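You operate a simulated robot arm through the tools that you are given. There is no shell and no other tool.

You run a simulated robot arm. Do the job below in one go: nothing can be reset, and whatever is moved stays where it is left.

TASK
Stop the charging board: drive off, load lamp off, steering centred, key off.
Fine: the steering lock shows its orange flag at the end; leave the board's other switches as they are.

The check looks at the end state, three seconds after you hand in, the way a careful person would. Anything else that was tipped, shoved, dropped, spilled or broken makes it a failure.

THE ROBOT
A 7-joint arm with a two-finger parallel gripper, fixed in place. Base frame: the origin is at the foot of the arm, x ahead of it, y to its left, z up. Lengths are in cm, angles in rad, forces in N, time in s.
Its first joint turns from -2.304 to 2.304 rad. Payload 3.91 kg.
Tool frame: the origin (TCP) lies between the finger pads and is the grasp point; the fingertips stand 3 cm ahead of it; z points along the fingers, y is the line along which they close. Largest opening 11 cm; finger width 2, thickness 1; the body of the gripper, 4.8 by 11.2 cm, starts 5.5 cm behind the TCP.
Orientation is that of the tool frame in the base frame, as [roll, pitch, yaw] about the fixed x, y, z axes, in that order (R = Rz(yaw) Ry(pitch) Rx(roll)). With the fingers straight down and closing along the base's y, the tool's x points along the base's -x, its y along +y and its z along -z.

THE INTERFACE
- The arm moves only by the tool nudge_tool. Its argument "moves" is text: rows parted by semicolons, each of 6 numbers parted by spaces: the shift along the base's x, y, z in units of 400 mm (1.0 is 400 mm), then the turn, a rotation vector about the base's x, y, z in units of 45 degrees (1.0 is 45 degrees). In form: tx ty tz wx wy wz; .... A call has 1 to 20 rows; each row is the pose to reach, as a shift and turn from the pose commanded when the call began. "fingers" is the finger opening in cm, from 0 to 11, set as the call begins (left out, the last holds). A call with a number of a shift or a turn outside -1 to 1 is refused whole. Each row takes 0.2 s and may step no farther than 5 cm and 0.15 rad from the row before; otherwise, or with a gripper value out of range, the whole call is refused. Where a pose cannot be reached the arm comes as near as it can. A force on the tool above 40 N (or 10 N above the force at the start of the call, whichever is more), or a blocked arm, ends the call early, and 0.2 s more pass. The fingers move at their own pace (about 10.8 cm/s each) and stop on an object; they squeeze with about 43 N. The grip force told is the motor's: it shows also when the fingers shut on nothing. Time passes only in rows, and 0.2 s behind the last, so rows that repeat a pose let the fingers close. The reply holds the time, the measured pose of the TCP, the force on the tool along the base axes, the opening and the grip force, in the units named above and with some noise, with the torque about the TCP (base axes, N m) and any sound that the robot's microphone picked up.
- Cameras (640 x 400 px; columns grow to the right, rows downward): "scene" is fixed at [4.97, 64.79, 188.2]; the picture's right is [0.10, -1.00, 0.00], its down [-0.89, -0.09, -0.44] and it looks along [0.44, 0.04, -0.90] (base axes); focal length 323 px, centre (320, 200). "wrist" rides on the gripper at [7.2, 1.7, -10.3] in the tool frame; the picture's right is [-0.23, 0.97, 0.00], its down [-0.76, -0.18, -0.62] and it looks along [-0.61, -0.14, 0.78] (tool axes); focal length 222 px, centre (320, 200). There is no depth. A picture from a camera that has moved, and an enlarged one, comes with that camera's place and axes in the base frame and with its lens.
- snapshot(camera): a new picture of that camera. It takes no simulated time.
- close_up(camera, box): a new picture of the part [left, top, right, bottom] of that camera's present view, enlarged. It takes no simulated time.
- hand_in(): hands the job in; it is judged then, once.

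Nothing tells you positions but the pictures and the camera data. Unless the task says otherwise, let go and move clear before handing in.

The tools are called after "Emit:" as name(argument=value, ...) on one line, values as JSON. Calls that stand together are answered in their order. nudge_tool: Moves the arm, as the interface text tells. Its arguments: {"type":"object","properties":{"moves":{"type":"string"},"fingers":{"type":"number"}},"required":["moves"]} The other tools are called the same way: snapshot (camera) takes a picture; close_up (camera, box) takes an enlarged picture of a part of a camera's view; hand_in () hands the job in.

At the start:

```text
time: 0.0
eef_pos: [43.19, 42.92, 141.11]
ee_rot: [-3.139, -0.001, -3.141]
wrist_force: [0.9, 0.1, -0.1]
moment: [-0.01, -0.01, -0.03]
grip_width: 10.99
finger_force: 0.1
```

scene: 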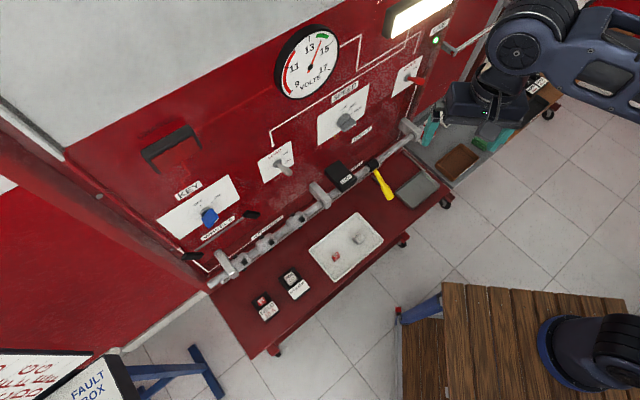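
wrist: 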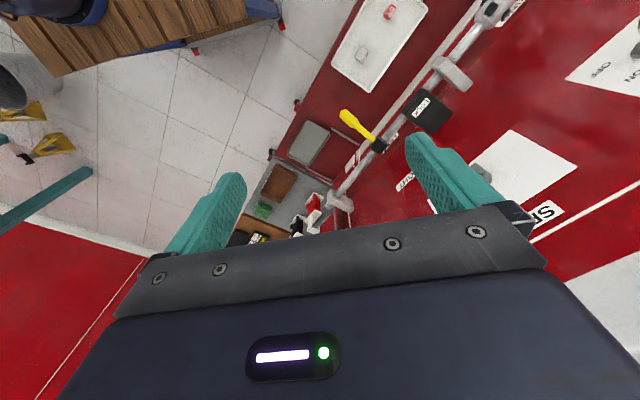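

I see a red charging board with a volt meter, rotary switches, and a lock bar, with a shelf below it. I'll enlarge several parts of the view before moving anything.

Emit:
close_up(camera="scene", box=[140, 110, 300, 210])

Emit:
close_up(camera="scene", box=[240, 60, 400, 160])

Emit:
close_up(camera="scene", box=[180, 170, 340, 270])

Emit:
close_up(camera="scene", box=[300, 110, 460, 210])

Emit:
close_up(camera="scene", box=[360, 0, 520, 100])

Emit:
close_up(camera="scene", box=[220, 210, 412, 330])

Emit:
close_up(camera="scene", box=[0, 280, 192, 400])

```text
4.00 times, centred on (220, 160) of scene
camera zoom: at [4.97, 64.79, 188.2], right [0.1, -1.0, 0.0], down [-0.89, -0.09, -0.44], along [0.44, 0.04, -0.9], focal length 1290 px, centre (720, 360)
```

zoom: 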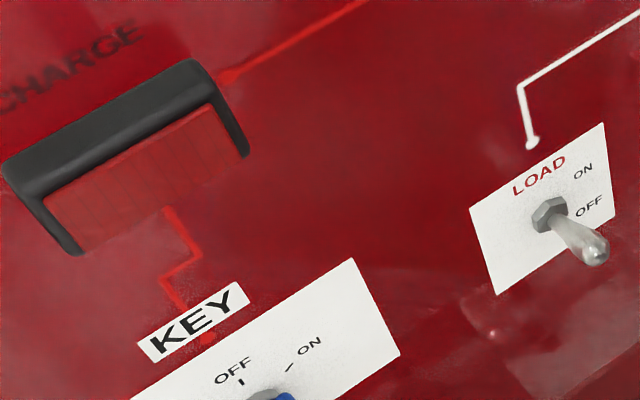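

```text
4.00 times, centred on (320, 110) of scene
camera zoom: at [4.97, 64.79, 188.2], right [0.1, -1.0, 0.0], down [-0.89, -0.09, -0.44], along [0.44, 0.04, -0.9], focal length 1290 px, centre (320, 560)
```

zoom: 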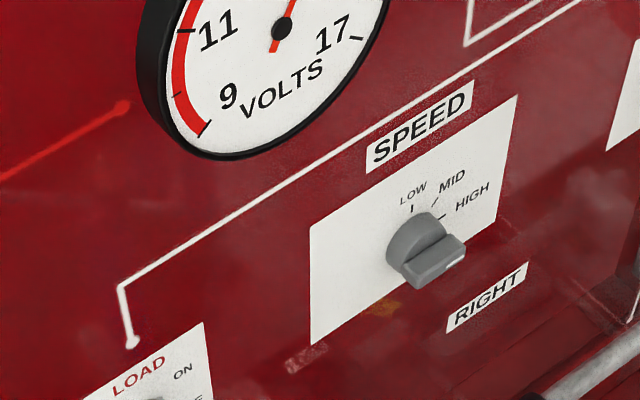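

```text
4.00 times, centred on (260, 220) of scene
camera zoom: at [4.97, 64.79, 188.2], right [0.1, -1.0, 0.0], down [-0.89, -0.09, -0.44], along [0.44, 0.04, -0.9], focal length 1290 px, centre (560, 120)
```

zoom: 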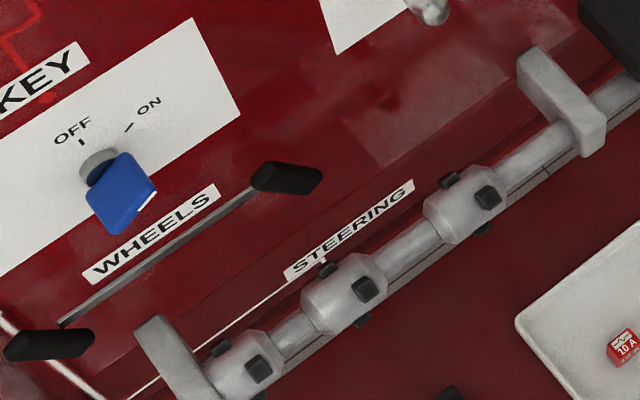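

```text
4.00 times, centred on (380, 160) of scene
camera zoom: at [4.97, 64.79, 188.2], right [0.1, -1.0, 0.0], down [-0.89, -0.09, -0.44], along [0.44, 0.04, -0.9], focal length 1290 px, centre (80, 360)
```

zoom: 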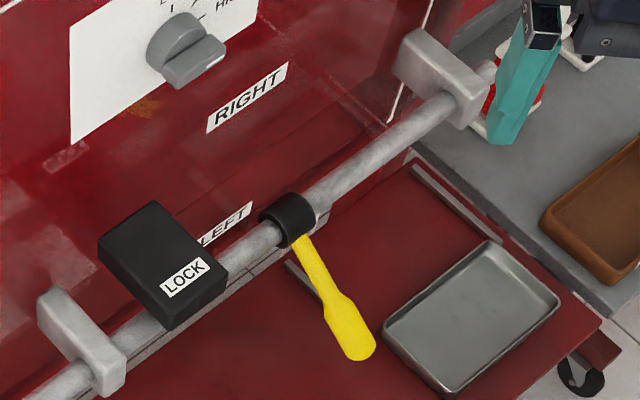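

```text
4.00 times, centred on (440, 50) of scene
camera zoom: at [4.97, 64.79, 188.2], right [0.1, -1.0, 0.0], down [-0.89, -0.09, -0.44], along [0.44, 0.04, -0.9], focal length 1290 px, centre (-160, 800)
```

zoom: 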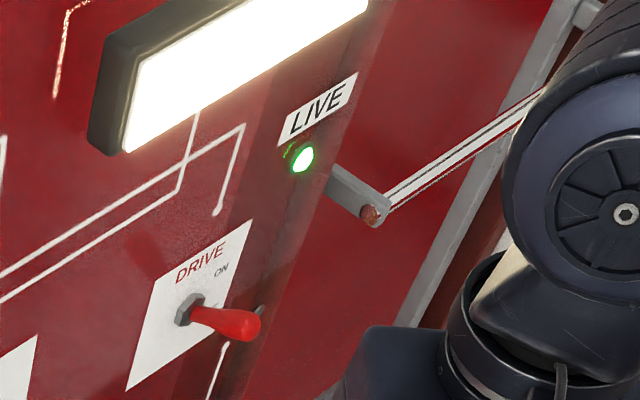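

```text
3.33 times, centred on (316, 270) of scene
camera zoom: at [4.97, 64.79, 188.2], right [0.1, -1.0, 0.0], down [-0.89, -0.09, -0.44], along [0.44, 0.04, -0.9], focal length 1075 px, centre (333, -33)
```

zoom: 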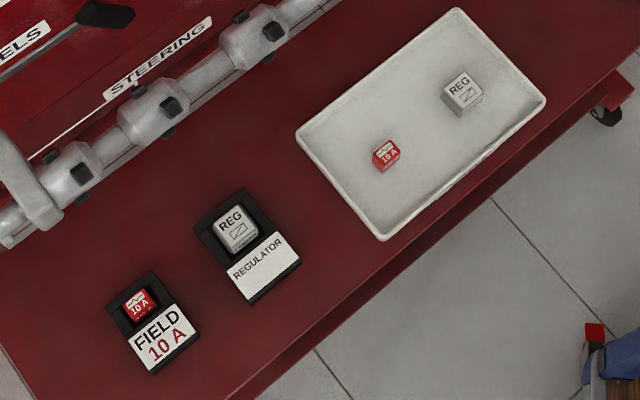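

```text
3.33 times, centred on (96, 340) of scene
camera zoom: at [4.97, 64.79, 188.2], right [0.1, -1.0, 0.0], down [-0.89, -0.09, -0.44], along [0.44, 0.04, -0.9], focal length 1075 px, centre (1067, -267)
```

zoom: 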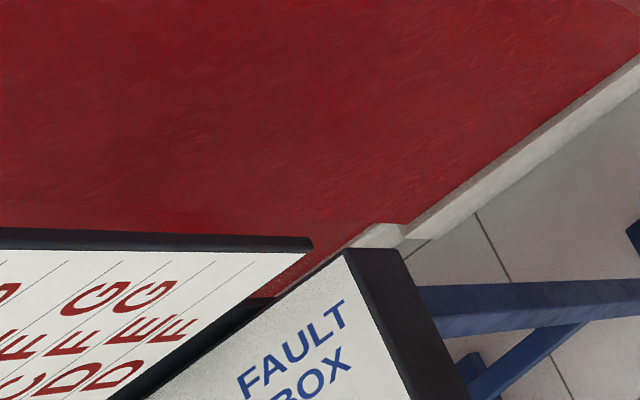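

The board stands roughly along the direction (0.69, -0.72), about 88 cm from the base, facing the arm. Key, load and drive sit near z 120 and the steering bar near z 101. LOAD and DRIVE look tilted up (ON). I'll turn the tool to face the board so I can see it better.

Emit:
nudge_tool(moves="0 0 0 0 0 0.16; 0 0 0 0 0 0.33; 0 0 0 0 0 0.49; 0 0 0 0 0 0.65; 0 0 0 0 0 0.81; 0 0 0 0 0 0.97", fingers=0)

```text
time: 1.4
eef_pos: [43.29, 42.92, 141.13]
ee_rot: [3.141, 0.0, -2.377]
wrist_force: [0.0, 0.7, 0.1]
moment: [0.02, -0.03, 0.02]
grip_width: 0.02
finger_force: 38.4
```

Emit:
snapshot(camera="wrist")

Emit:
snapshot(camera="scene")

```text
taken
camera wrist: at [36.83, 39.08, 151.41], right [-0.51, 0.86, 0.0], down [0.67, 0.4, 0.62], along [0.54, 0.32, -0.78], focal length 222 px, centre (320, 200)
```

wrist: 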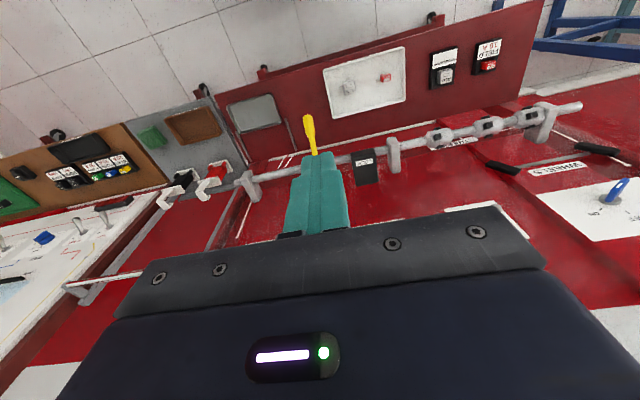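

```text
taken
```

scene: 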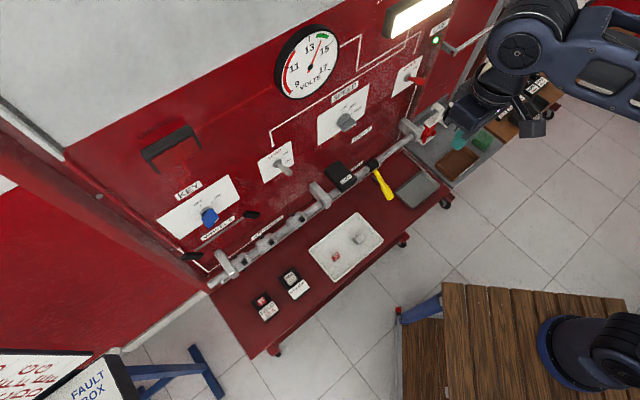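

The wrist camera now sees the whole bar, upside down. I'll enlarge the key, steering, lock and the side areas.

Emit:
close_up(camera="wrist", box=[240, 90, 440, 215])

Emit:
close_up(camera="wrist", box=[440, 90, 640, 215])

Emit:
close_up(camera="wrist", box=[0, 110, 240, 260])

Emit:
close_up(camera="wrist", box=[0, 200, 160, 300])

Emit:
close_up(camera="scene", box=[400, 80, 560, 180])

```text
3.20 times, centred on (340, 152) of wrist
camera zoom: at [36.83, 39.08, 151.41], right [-0.51, 0.86, 0.0], down [0.67, 0.4, 0.62], along [0.54, 0.32, -0.78], focal length 711 px, centre (256, 352)
```

zoom: 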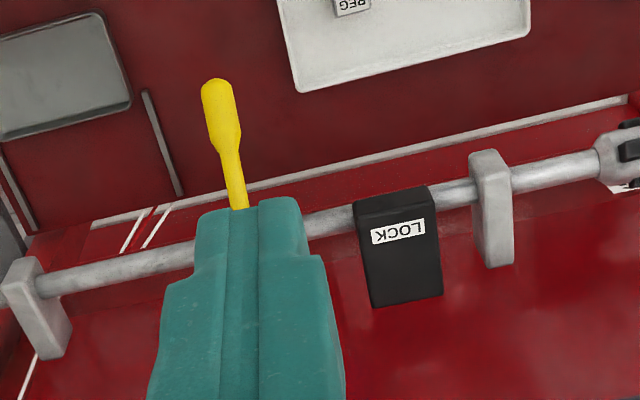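

```text
3.20 times, centred on (540, 152) of wrist
camera zoom: at [36.83, 39.08, 151.41], right [-0.51, 0.86, 0.0], down [0.67, 0.4, 0.62], along [0.54, 0.32, -0.78], focal length 711 px, centre (-384, 352)
```

zoom: 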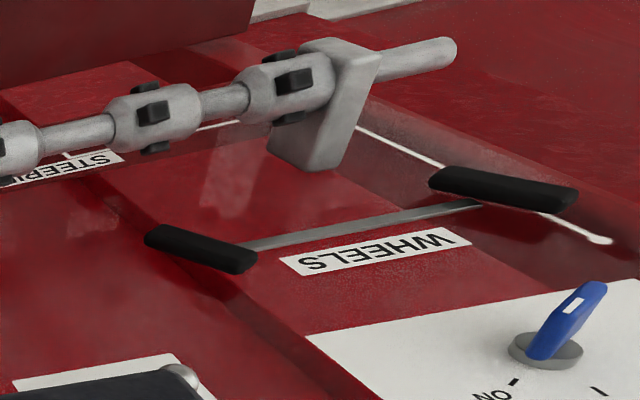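

```text
2.67 times, centred on (120, 185) of wrist
camera zoom: at [36.83, 39.08, 151.41], right [-0.51, 0.86, 0.0], down [0.67, 0.4, 0.62], along [0.54, 0.32, -0.78], focal length 592 px, centre (853, 240)
```

zoom: 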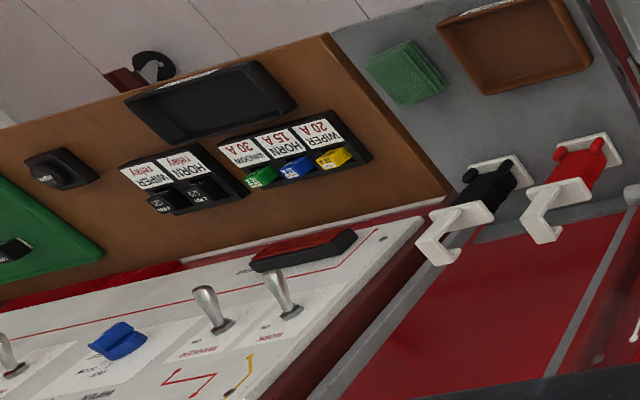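

```text
4.00 times, centred on (80, 250) of wrist
camera zoom: at [36.83, 39.08, 151.41], right [-0.51, 0.86, 0.0], down [0.67, 0.4, 0.62], along [0.54, 0.32, -0.78], focal length 888 px, centre (1280, 0)
```

zoom: 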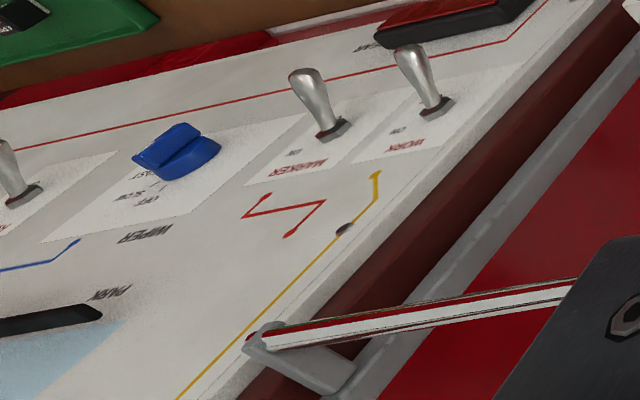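

```text
4.00 times, centred on (480, 130) of scene
camera zoom: at [4.97, 64.79, 188.2], right [0.1, -1.0, 0.0], down [-0.89, -0.09, -0.44], along [0.44, 0.04, -0.9], focal length 1290 px, centre (-320, 480)
```

zoom: 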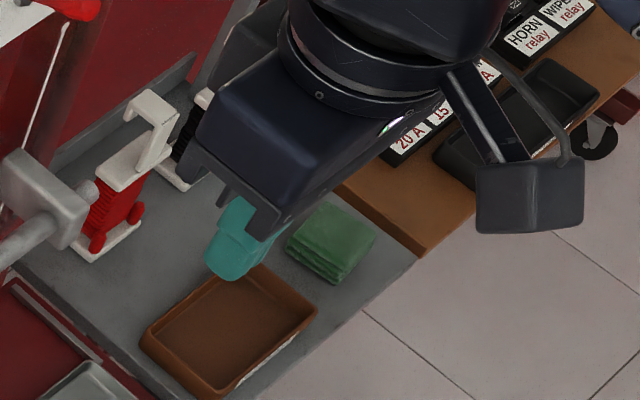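

There is a separate white wiper/horn board to the right, and I'll leave that alone. The charging board's KEY, LOAD, SPEED, DRIVE, LOCK and steering bar are identified. I'll pitch the tool up so the camera faces the board.

Emit:
nudge_tool(moves="0 0 0 0.115 -0.12 0; 0 0 0 0.23 -0.24 0; 0 0 0 0.345 -0.36 0; 0 0 0 0.46 -0.48 0; 0 0 0 0.575 -0.60 0; 0 0 0 0.69 -0.72 0")

Emit:
snapshot(camera="wrist")

Emit:
snapshot(camera="scene")

```text
time: 2.8
eef_pos: [43.28, 42.97, 141.09]
ee_rot: [3.141, 0.784, -2.379]
wrist_force: [0.4, 0.2, 0.2]
moment: [0.02, 0.03, 0.01]
grip_width: 0.0
finger_force: 37.4
```

```text
taken
camera wrist: at [33.11, 35.52, 143.23], right [-0.56, 0.81, 0.16], down [0.2, -0.06, 0.98], along [0.81, 0.58, -0.13], focal length 222 px, centre (320, 200)
```

wrist: 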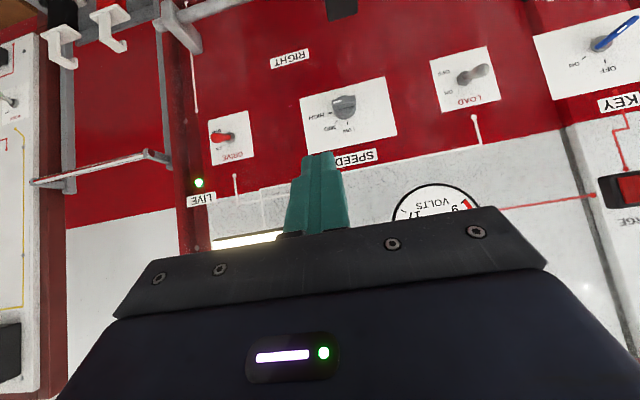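

```text
taken
```

scene: 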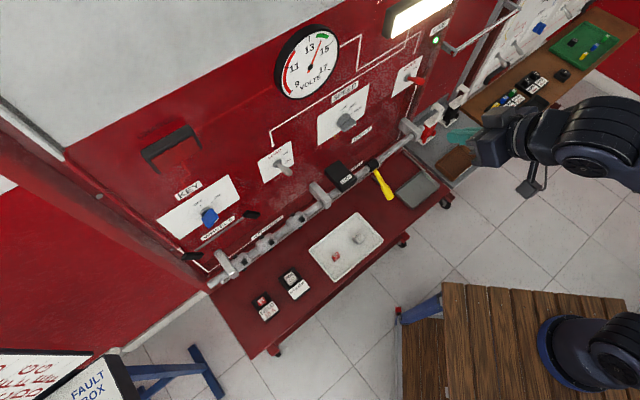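

Now I have a nearly frontal view, upside down. I'll enlarge the toggles and the key.

Emit:
close_up(camera="wrist", box=[400, 20, 640, 170])

Emit:
close_up(camera="wrist", box=[160, 40, 400, 190])

Emit:
close_up(camera="wrist", box=[540, 0, 640, 62])

Emit:
close_up(camera="scene", box=[160, 170, 256, 230])

```text
2.67 times, centred on (520, 95) of wrist
camera zoom: at [33.11, 35.52, 143.23], right [-0.56, 0.81, 0.16], down [0.2, -0.06, 0.98], along [0.81, 0.58, -0.13], focal length 592 px, centre (-213, 480)
```

zoom: 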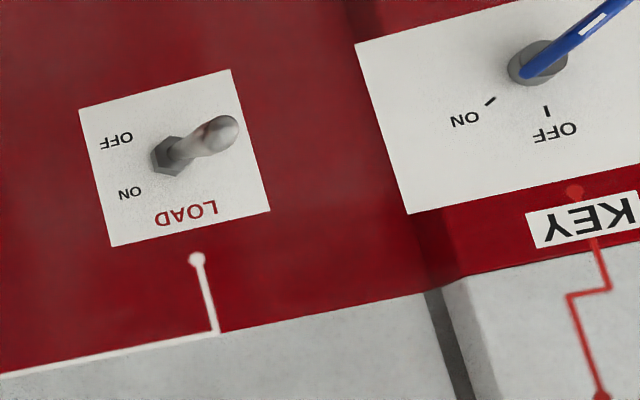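

```text
2.67 times, centred on (280, 115) of wrist
camera zoom: at [33.11, 35.52, 143.23], right [-0.56, 0.81, 0.16], down [0.2, -0.06, 0.98], along [0.81, 0.58, -0.13], focal length 592 px, centre (427, 427)
```

zoom: 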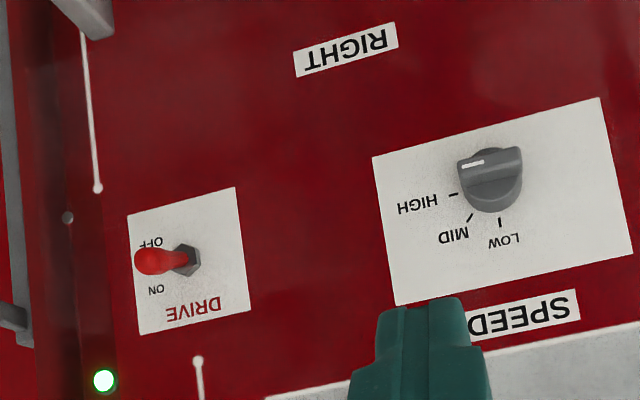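

```text
6.40 times, centred on (590, 31) of wrist
camera zoom: at [33.11, 35.52, 143.23], right [-0.56, 0.81, 0.16], down [0.2, -0.06, 0.98], along [0.81, 0.58, -0.13], focal length 1422 px, centre (-1408, 1282)
```

zoom: 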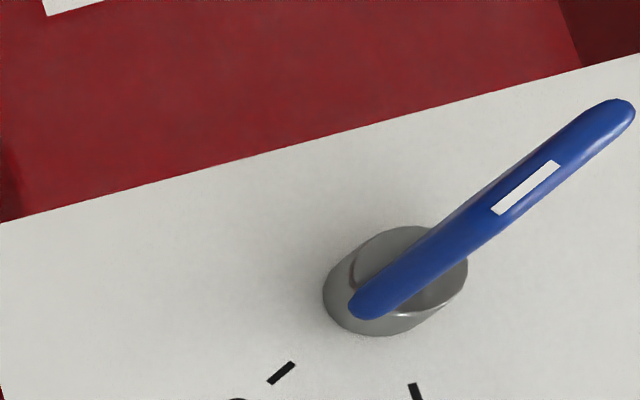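

```text
6.67 times, centred on (208, 200) of scene
camera zoom: at [4.97, 64.79, 188.2], right [0.1, -1.0, 0.0], down [-0.89, -0.09, -0.44], along [0.44, 0.04, -0.9], focal length 2151 px, centre (1067, 200)
```

zoom: 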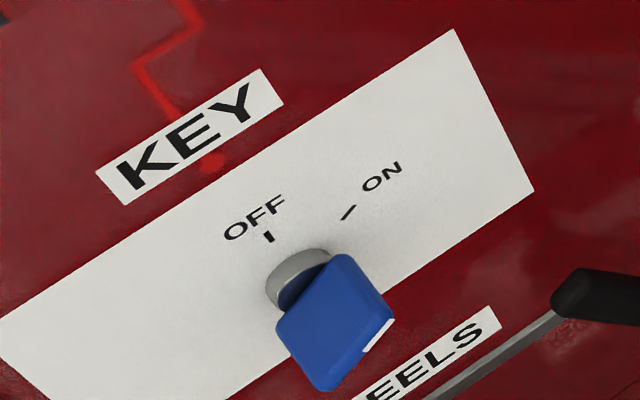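

Triangulating from both cameras: the DRIVE pivot is near [76.8, 47.4, 122.4] with its tip up, LOAD near [46.2, 79.1, 121.6] with its tip up, and the KEY axis near [31.6, 93, 122]. The blade is at the ON mark, so it needs about 60° counter-clockwise. I'll bring the tool level and line up in front of and above DRIVE.

Emit:
nudge_tool(moves="0.0493 -0.0511 -0.0357 0.0986 -0.1029 0; 0.0986 -0.1021 -0.0714 0.1971 -0.2057 0; 0.1479 -0.1532 -0.1071 0.2957 -0.3086 0; 0.1971 -0.2043 -0.1429 0.3943 -0.4114 0; 0.2464 -0.2554 -0.1786 0.4929 -0.5143 0; 0.2957 -0.3064 -0.2143 0.5914 -0.6171 0; 0.345 -0.3575 -0.25 0.69 -0.72 0")

Emit:
snapshot(camera="wrist")

Emit:
snapshot(camera="scene")

```text
time: 4.4
eef_pos: [56.89, 28.52, 131.17]
ee_rot: [2.619, 1.569, -2.899]
wrist_force: [-0.7, 0.2, 0.2]
moment: [-0.03, 0.0, -0.01]
grip_width: 0.0
finger_force: 37.4
```

```text
taken
camera wrist: at [48.28, 22.57, 123.84], right [-0.67, 0.7, 0.23], down [-0.32, -0.56, 0.76], along [0.66, 0.44, 0.61], focal length 222 px, centre (320, 200)
```

wrist: 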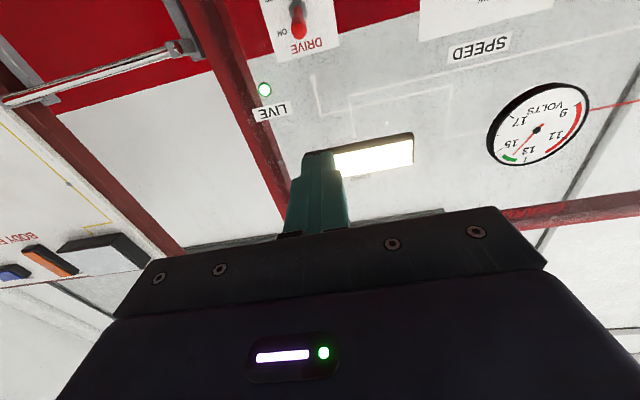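

```text
taken
```

scene: 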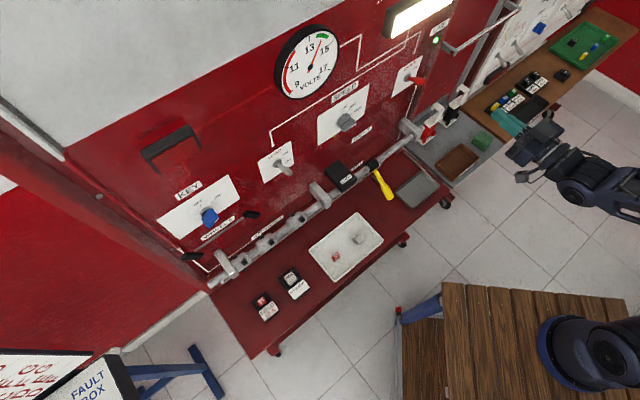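

The tool is level, pointing at the board and aligned with DRIVE. I'll move in above the toggle and check before pressing down.

Emit:
nudge_tool(moves="0.0773 0.0747 0 0 0 0; 0.1546 0.1494 0 0 0 0; 0.232 0.224 0 0 0 0; 0.3093 0.2987 0 0 0 0; 0.3866 0.3734 0 0 0 0")

Emit:
snapshot(camera="wrist")

Emit:
close_up(camera="scene", box=[340, 20, 500, 120])

```text
time: 5.6
eef_pos: [72.36, 43.71, 131.24]
ee_rot: [2.808, 1.568, -2.711]
wrist_force: [1.1, 0.5, 2.3]
moment: [-0.04, 0.02, 0.0]
grip_width: 0.0
finger_force: 37.8
```

```text
taken
camera wrist: at [63.8, 37.68, 123.95], right [-0.67, 0.7, 0.23], down [-0.32, -0.56, 0.76], along [0.66, 0.44, 0.6], focal length 222 px, centre (320, 200)
```

wrist: 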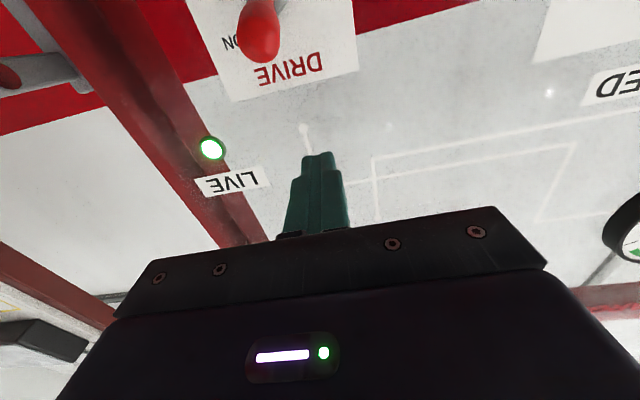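

```text
4.00 times, centred on (420, 70) of scene
camera zoom: at [4.97, 64.79, 188.2], right [0.1, -1.0, 0.0], down [-0.89, -0.09, -0.44], along [0.44, 0.04, -0.9], focal length 1290 px, centre (-80, 720)
```

zoom: 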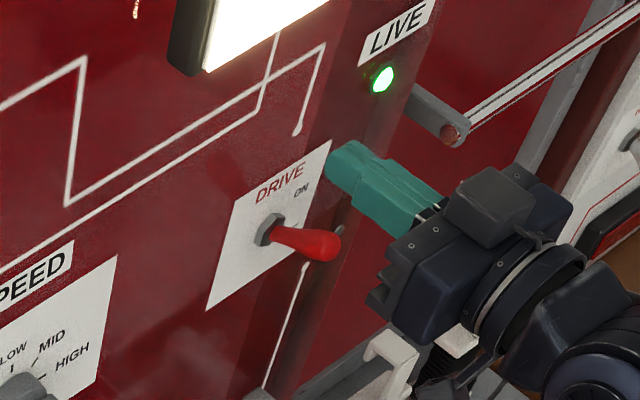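

The fingers are lined up above the DRIVE toggle, level with its tip line. I'll press down gently in small steps.

Emit:
nudge_tool(moves="0.007 -0.007 -0.053 0 0 0; 0.007 -0.007 -0.1 0 0 0; 0.007 -0.007 -0.12 0 0 0; 0.007 -0.007 -0.14 0 0 0; 0.007 -0.007 -0.16 0 0 0; 0.007 -0.007 -0.18 0 0 0; 0.007 -0.007 -0.2 0 0 0")

Emit:
close_up(camera="scene", box=[340, 20, 500, 120])

Emit:
snapshot(camera="wrist")

```text
time: 7.2
eef_pos: [72.8, 43.44, 123.22]
ee_rot: [2.766, 1.567, -2.755]
wrist_force: [-0.3, -0.3, -0.1]
moment: [-0.01, 0.02, -0.04]
grip_width: 0.0
finger_force: 37.4
```

```text
4.00 times, centred on (420, 70) of scene
camera zoom: at [4.97, 64.79, 188.2], right [0.1, -1.0, 0.0], down [-0.89, -0.09, -0.44], along [0.44, 0.04, -0.9], focal length 1290 px, centre (-80, 720)
```

zoom: 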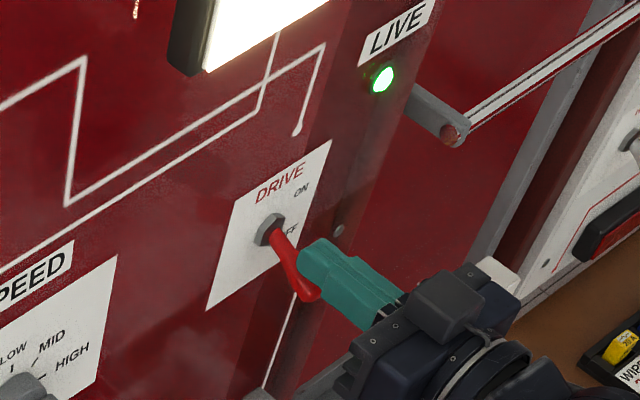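

```text
taken
camera wrist: at [64.12, 37.32, 115.87], right [-0.67, 0.7, 0.23], down [-0.32, -0.56, 0.76], along [0.66, 0.44, 0.6], focal length 222 px, centre (320, 200)
```

wrist: 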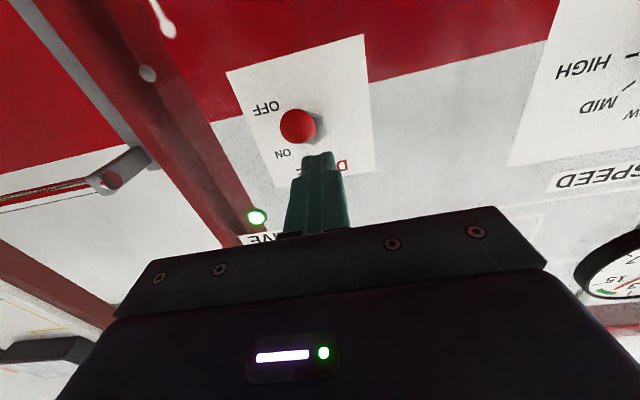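

DRIVE snapped down to OFF with no residual force. Next I'll back away and travel along the board towards LOAD at a safe standoff.

Emit:
nudge_tool(moves="0 0 0.04 0 0 0; -0.0809 -0.0782 0.08 0 0 0; -0.1618 -0.1563 0.12 0 0 0; -0.2428 -0.2345 0.17 0 0 0; -0.3262 -0.1482 0.17 0 0 0; -0.4096 -0.0619 0.17 0 0 0; -0.493 0.0244 0.17 0 0 0; -0.5764 0.1107 0.17 0 0 0; -0.6598 0.197 0.17 0 0 0")

Emit:
snapshot(camera="wrist")

Emit:
snapshot(camera="scene")

```text
time: 9.2
eef_pos: [46.54, 50.94, 129.78]
ee_rot: [2.737, 1.564, -2.782]
wrist_force: [0.0, 0.0, -0.4]
moment: [0.0, -0.02, 0.01]
grip_width: 0.01
finger_force: 37.4
```

```text
taken
camera wrist: at [37.74, 45.02, 122.62], right [-0.67, 0.7, 0.23], down [-0.32, -0.56, 0.76], along [0.67, 0.44, 0.6], focal length 222 px, centre (320, 200)
```

wrist: 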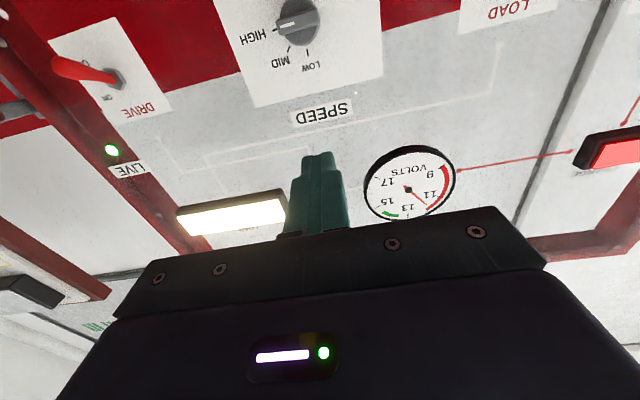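

```text
taken
```

scene: 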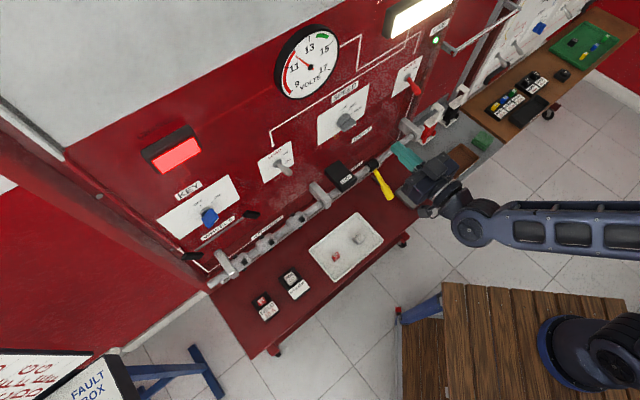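

DRIVE is off: the charge lamp lit and the volt needle dropped, as expected. I'll continue along to LOAD and move in above its toggle.

Emit:
nudge_tool(moves="-0.0712 0.0737 0 0 0 0; -0.1424 0.1475 0 0 0 0; -0.2136 0.2212 0 0 0 0; -0.2848 0.2949 0 0 0 0; -0.356 0.3686 0 0 0 0; -0.2757 0.4462 0 0 0 0; -0.1953 0.5237 0 0 0 0; -0.115 0.6013 0 0 0 0")

Emit:
snapshot(camera="wrist")

Emit:
close_up(camera="scene", box=[200, 110, 360, 210])

```text
time: 11.0
eef_pos: [41.58, 75.12, 129.92]
ee_rot: [2.598, 1.568, -2.921]
wrist_force: [-0.6, 0.0, 1.6]
moment: [-0.09, 0.03, 0.01]
grip_width: 0.04
finger_force: 38.1
```

```text
taken
camera wrist: at [33.01, 69.14, 122.68], right [-0.67, 0.7, 0.23], down [-0.32, -0.56, 0.76], along [0.66, 0.44, 0.6], focal length 222 px, centre (320, 200)
```

wrist: 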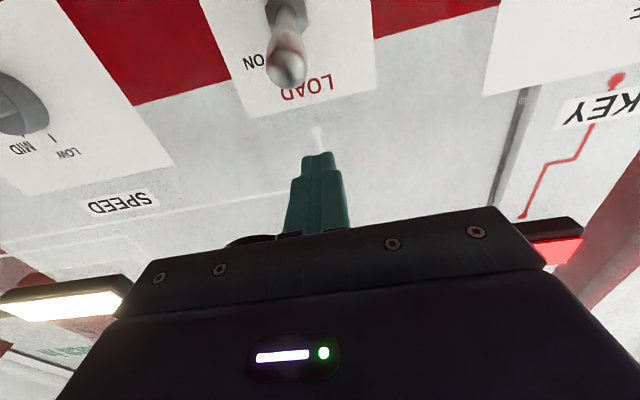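

```text
4.00 times, centred on (280, 160) of scene
camera zoom: at [4.97, 64.79, 188.2], right [0.1, -1.0, 0.0], down [-0.89, -0.09, -0.44], along [0.44, 0.04, -0.9], focal length 1290 px, centre (480, 360)
```

zoom: 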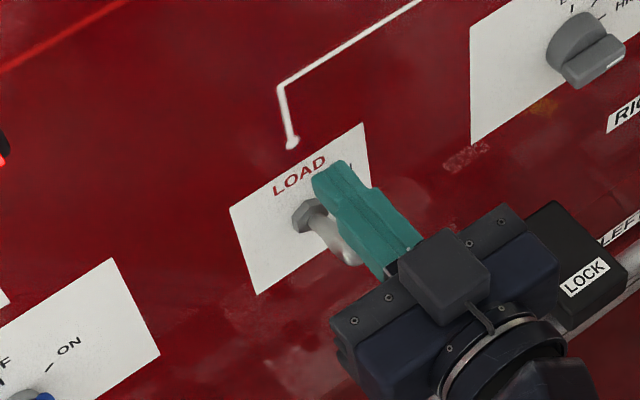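

The fingers sit directly above the LOAD toggle. I'll press it down in small steps.

Emit:
nudge_tool(moves="0.007 -0.007 -0.05 0 0 0; 0.007 -0.007 -0.09 0 0 0; 0.007 -0.007 -0.11 0 0 0; 0.007 -0.007 -0.13 0 0 0; 0.007 -0.007 -0.15 0 0 0; 0.007 -0.007 -0.17 0 0 0; 0.007 -0.007 -0.19 0 0 0")

Emit:
snapshot(camera="wrist")

Emit:
close_up(camera="scene", box=[200, 110, 360, 210])

Emit:
snapshot(camera="scene")

```text
time: 12.6
eef_pos: [42.03, 75.02, 122.7]
ee_rot: [1.392, 1.569, 2.157]
wrist_force: [1.1, -1.0, 18.7]
moment: [0.41, -0.41, -0.01]
grip_width: 0.02
finger_force: 37.5
```

```text
taken
camera wrist: at [33.41, 68.98, 115.32], right [-0.67, 0.7, 0.23], down [-0.33, -0.56, 0.76], along [0.66, 0.44, 0.61], focal length 222 px, centre (320, 200)
```

wrist: 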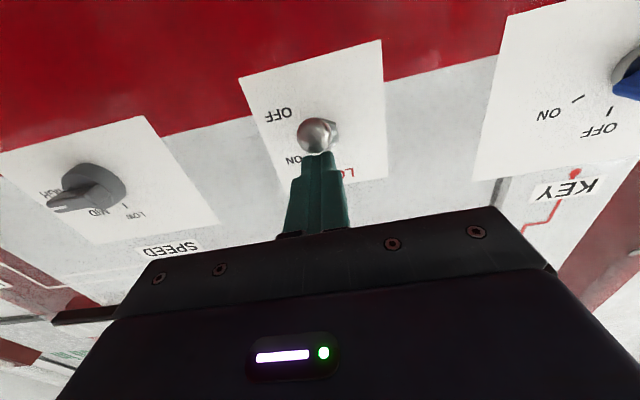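

```text
4.00 times, centred on (280, 160) of scene
camera zoom: at [4.97, 64.79, 188.2], right [0.1, -1.0, 0.0], down [-0.89, -0.09, -0.44], along [0.44, 0.04, -0.9], focal length 1290 px, centre (480, 360)
```

zoom: 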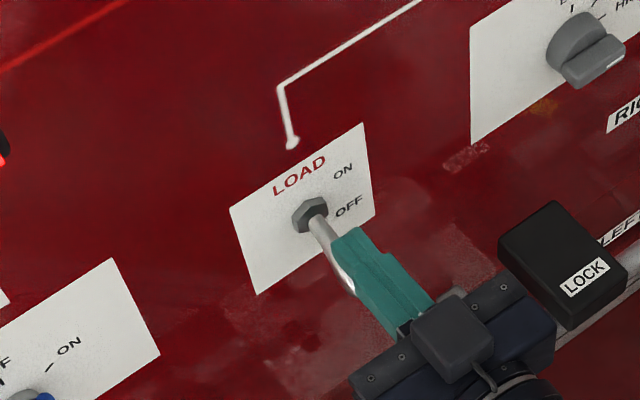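

```text
taken
```

scene: 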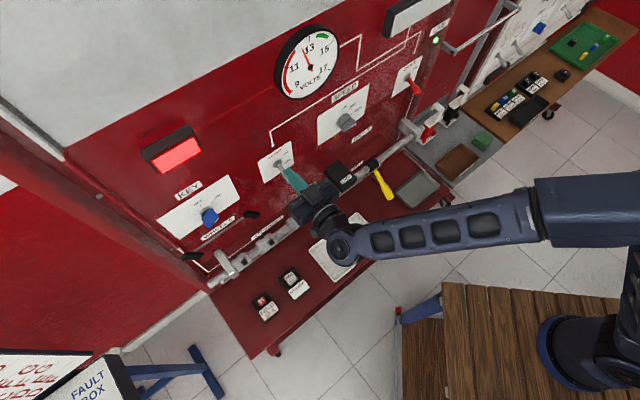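

The load lamp went dark, but the tool still feels about 19 N, so the toggle may be resting on its stop. I'll lift off and see whether it stays at OFF.

Emit:
nudge_tool(moves="0 0 0.04 0 0 0; 0 0 0.08 0 0 0; 0 0 0.12 0 0 0")

Emit:
snapshot(camera="wrist")

Emit:
close_up(camera="scene", box=[200, 110, 360, 210])

```text
time: 13.4
eef_pos: [41.95, 75.0, 127.06]
ee_rot: [2.773, 1.564, -2.746]
wrist_force: [-0.4, -0.2, -0.6]
moment: [0.0, -0.01, -0.04]
grip_width: 0.0
finger_force: 37.9
```

```text
taken
camera wrist: at [33.32, 68.92, 119.83], right [-0.67, 0.7, 0.23], down [-0.32, -0.56, 0.76], along [0.67, 0.44, 0.6], focal length 222 px, centre (320, 200)
```

wrist: 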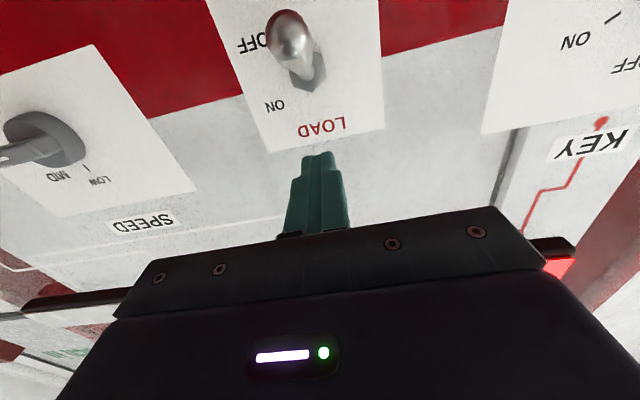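

```text
4.00 times, centred on (280, 160) of scene
camera zoom: at [4.97, 64.79, 188.2], right [0.1, -1.0, 0.0], down [-0.89, -0.09, -0.44], along [0.44, 0.04, -0.9], focal length 1290 px, centre (480, 360)
```

zoom: 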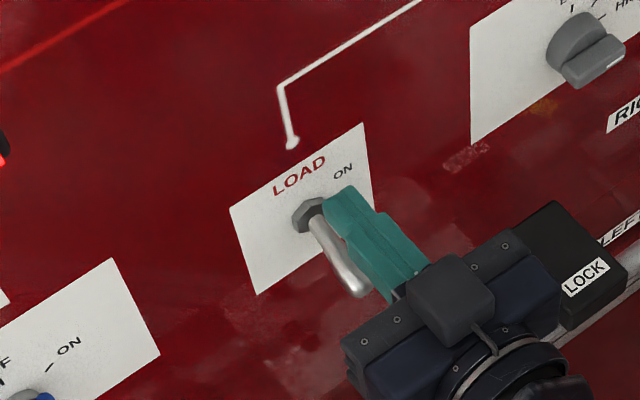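

LOAD stays at OFF. Next I'll back out and swing to a viewpoint in front of the steering lever and lock.

Emit:
nudge_tool(moves="-0.0809 -0.0782 0 0 0 0; -0.1618 -0.1563 0 0 0 0; -0.2428 -0.2345 0 0 0 0; -0.2109 -0.3296 -0.0469 -0.0863 0.09 0; -0.179 -0.4247 -0.0938 -0.1725 0.18 0; -0.1471 -0.5198 -0.1406 -0.2588 0.27 0; -0.1151 -0.615 -0.1875 -0.345 0.36 0; -0.0832 -0.7101 -0.2344 -0.4313 0.45 0; -0.0512 -0.8052 -0.2813 -0.5175 0.54 0; -0.0193 -0.9004 -0.3281 -0.6038 0.63 0; 0.0127 -0.9955 -0.375 -0.69 0.72 0")

Emit:
snapshot(camera="wrist")

Emit:
snapshot(camera="scene")

```text
time: 15.8
eef_pos: [42.64, 35.12, 112.2]
ee_rot: [3.138, 0.782, -2.38]
wrist_force: [-0.3, -0.9, 0.3]
moment: [-0.01, -0.01, -0.02]
grip_width: 0.02
finger_force: 38.1
```

```text
taken
camera wrist: at [32.46, 27.73, 114.34], right [-0.56, 0.81, 0.16], down [0.2, -0.06, 0.98], along [0.81, 0.58, -0.13], focal length 222 px, centre (320, 200)
```

wrist: 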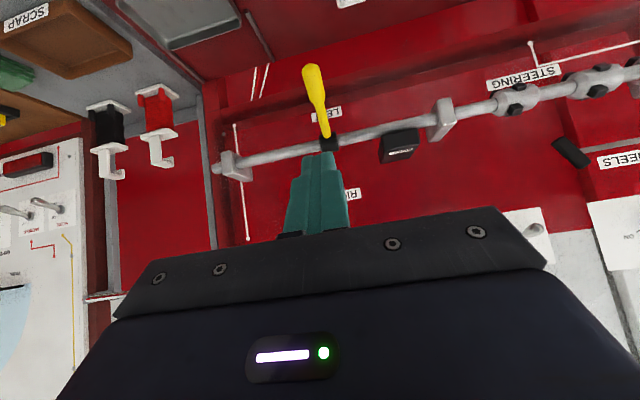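

```text
taken
```

scene: 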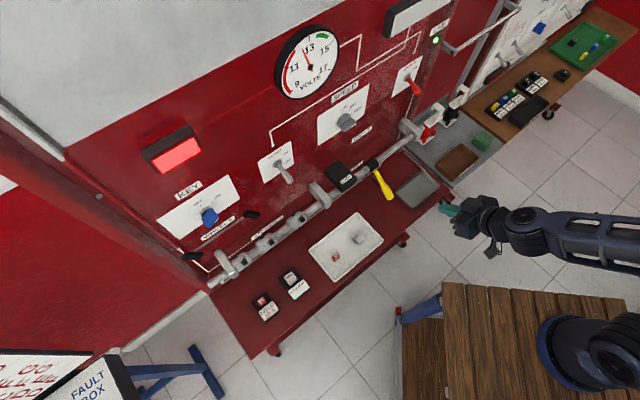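

Both toggles are off and the load lamp is dark. I'll enlarge the steering lever, lock box and wheels indicator.

Emit:
close_up(camera="wrist", box=[200, 50, 440, 200])

Emit:
close_up(camera="wrist", box=[440, 40, 640, 165])

Emit:
close_up(camera="scene", box=[310, 130, 438, 210])

Emit:
close_up(camera="scene", box=[170, 190, 330, 290])

```text
2.67 times, centred on (320, 125) of wrist
camera zoom: at [32.46, 27.73, 114.34], right [-0.56, 0.81, 0.16], down [0.2, -0.06, 0.98], along [0.81, 0.58, -0.13], focal length 592 px, centre (320, 400)
```

zoom: 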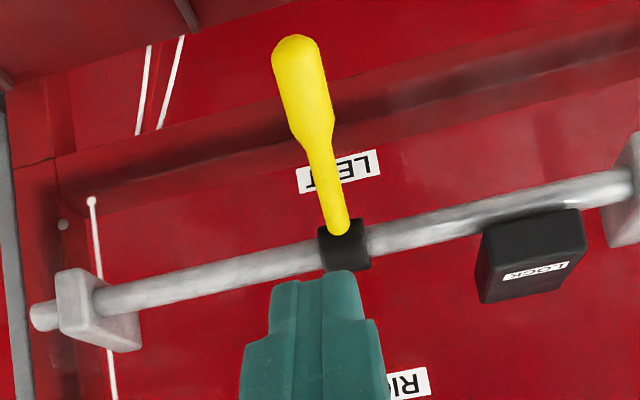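

```text
3.20 times, centred on (540, 102) of wrist
camera zoom: at [32.46, 27.73, 114.34], right [-0.56, 0.81, 0.16], down [0.2, -0.06, 0.98], along [0.81, 0.58, -0.13], focal length 711 px, centre (-384, 512)
```

zoom: 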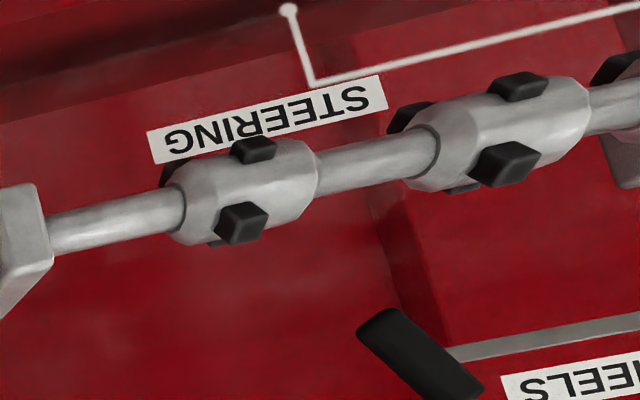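

```text
5.00 times, centred on (374, 170) of scene
camera zoom: at [4.97, 64.79, 188.2], right [0.1, -1.0, 0.0], down [-0.89, -0.09, -0.44], along [0.44, 0.04, -0.9], focal length 1613 px, centre (50, 350)
```

zoom: 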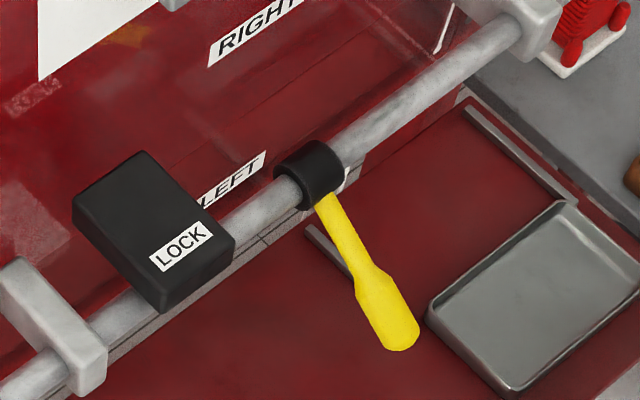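

```text
4.00 times, centred on (250, 240) of scene
camera zoom: at [4.97, 64.79, 188.2], right [0.1, -1.0, 0.0], down [-0.89, -0.09, -0.44], along [0.44, 0.04, -0.9], focal length 1290 px, centre (600, 40)
```

zoom: 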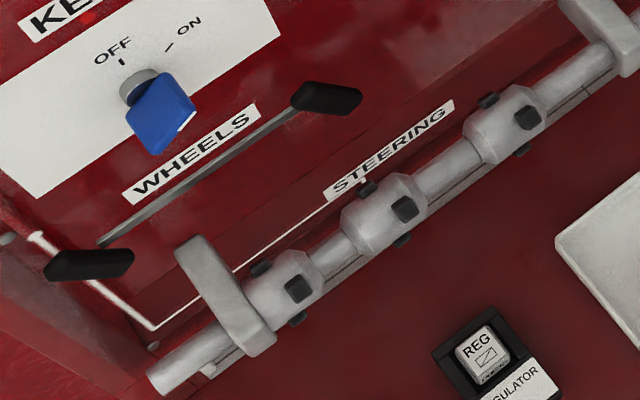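

The lever end is near [54.7, 45.9, 91.8], about 36° below horizontal (LEFT), on a bar axis at roughly z 99.4. The wheels indicator agrees. I'll open the fingers and come to a pre-grasp above the yellow handle.

Emit:
nudge_tool(moves="0.0623 0.0522 -0.0842 0 0 0; 0.1247 0.1043 -0.1683 0 0 0; 0.187 0.1565 -0.2525 0 0 0; 0.187 0.1565 -0.2525 0 0 0", fingers=7)

Emit:
snapshot(camera="wrist")

Emit:
close_up(camera="scene", box=[310, 120, 470, 220])

```text
time: 16.8
eef_pos: [50.11, 41.49, 102.02]
ee_rot: [3.139, 0.784, -2.38]
wrist_force: [-0.6, 0.9, -0.5]
moment: [0.03, -0.01, 0.0]
grip_width: 6.98
finger_force: 0.1
```

```text
taken
camera wrist: at [39.9, 34.1, 104.1], right [-0.56, 0.81, 0.16], down [0.2, -0.06, 0.98], along [0.81, 0.58, -0.13], focal length 222 px, centre (320, 200)
```

wrist: 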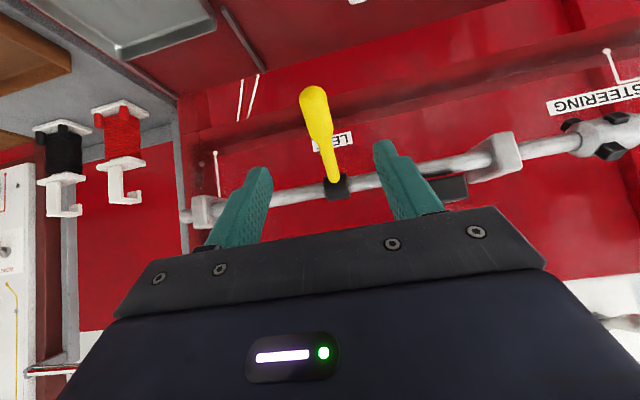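

```text
4.00 times, centred on (390, 170) of scene
camera zoom: at [4.97, 64.79, 188.2], right [0.1, -1.0, 0.0], down [-0.89, -0.09, -0.44], along [0.44, 0.04, -0.9], focal length 1290 px, centre (40, 320)
```

zoom: 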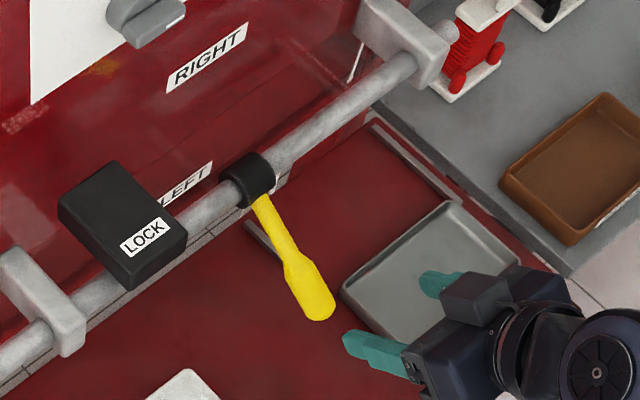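

The handle lies centred between the open fingers. I'll advance along the tool direction to straddle it, then check.

Emit:
nudge_tool(moves="0.0383 0.0362 -0.0526 0 0 0; 0.0765 0.0724 -0.1053 0 0 0; 0.1148 0.1085 -0.1579 0 0 0; 0.153 0.1447 -0.2105 0 0 0")

Emit:
snapshot(camera="wrist")

Emit:
close_up(camera="scene", box=[310, 120, 470, 220])

```text
time: 17.8
eef_pos: [56.05, 47.35, 93.63]
ee_rot: [3.14, 0.783, -2.382]
wrist_force: [-1.4, -0.4, -0.7]
moment: [-0.06, -0.02, -0.01]
grip_width: 7.0
finger_force: 0.0
```

```text
taken
camera wrist: at [45.96, 39.84, 95.71], right [-0.56, 0.81, 0.16], down [0.2, -0.06, 0.98], along [0.81, 0.58, -0.13], focal length 222 px, centre (320, 200)
```

wrist: 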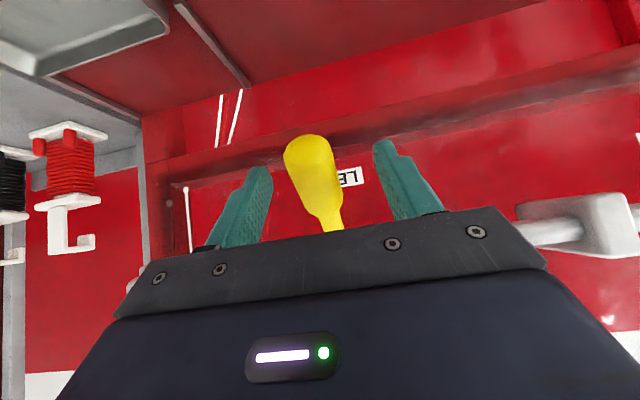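

```text
4.00 times, centred on (390, 170) of scene
camera zoom: at [4.97, 64.79, 188.2], right [0.1, -1.0, 0.0], down [-0.89, -0.09, -0.44], along [0.44, 0.04, -0.9], focal length 1290 px, centre (40, 320)
```

zoom: 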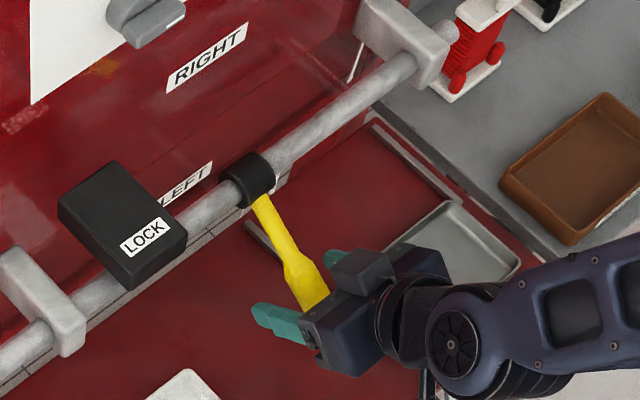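

The handle is between the pads. I'll close on it.

Emit:
nudge_tool(moves="0.0026 -0.0027 0 0 0 0; 0.0026 -0.0027 0 0 0 0; 0.0026 -0.0027 0 0 0 0", fingers=0)

Emit:
snapshot(camera="wrist")

```text
time: 18.6
eef_pos: [56.2, 47.19, 93.67]
ee_rot: [3.139, 0.782, -2.38]
wrist_force: [7.7, -2.3, -0.7]
moment: [-0.71, -0.37, 0.87]
grip_width: 2.7
finger_force: 45.3
```

```text
taken
camera wrist: at [46.1, 39.68, 95.7], right [-0.56, 0.81, 0.16], down [0.2, -0.06, 0.98], along [0.81, 0.58, -0.13], focal length 222 px, centre (320, 200)
```

wrist: 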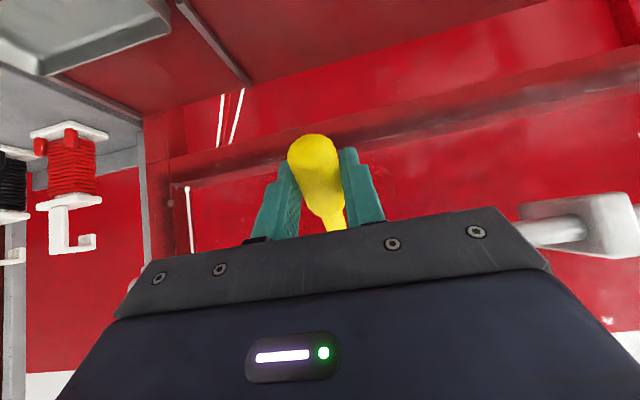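

I have the handle gripped at 2.7 cm width. I'll swing it upward along its arc about the bar axis, halfway first.

Emit:
nudge_tool(moves="-0.0093 -0.009 0.0217 -0.0864 0.0895 0; -0.0171 -0.0165 0.0445 -0.1729 0.179 0; -0.0232 -0.0224 0.0682 -0.2594 0.2685 0")

Emit:
snapshot(camera="scene")

Emit:
close_up(camera="scene", box=[170, 190, 330, 290])

```text
time: 19.2
eef_pos: [55.66, 46.67, 94.98]
ee_rot: [3.133, 0.622, -2.384]
wrist_force: [-12.6, 7.2, 6.3]
moment: [0.15, -0.91, 0.77]
grip_width: 2.69
finger_force: 46.0
stopped in row 2: the force on the tool passed its limit at 98 N (the readings are from after the stop); the commanded pose is now the measured one
```

```text
taken
```

scene: 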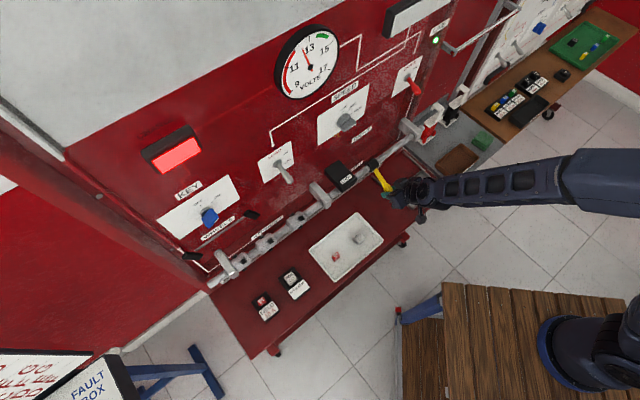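

```text
4.00 times, centred on (250, 240) of scene
camera zoom: at [4.97, 64.79, 188.2], right [0.1, -1.0, 0.0], down [-0.89, -0.09, -0.44], along [0.44, 0.04, -0.9], focal length 1290 px, centre (600, 40)
```

zoom: 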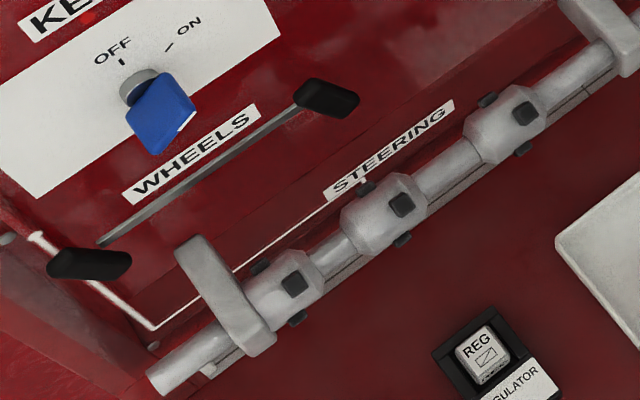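

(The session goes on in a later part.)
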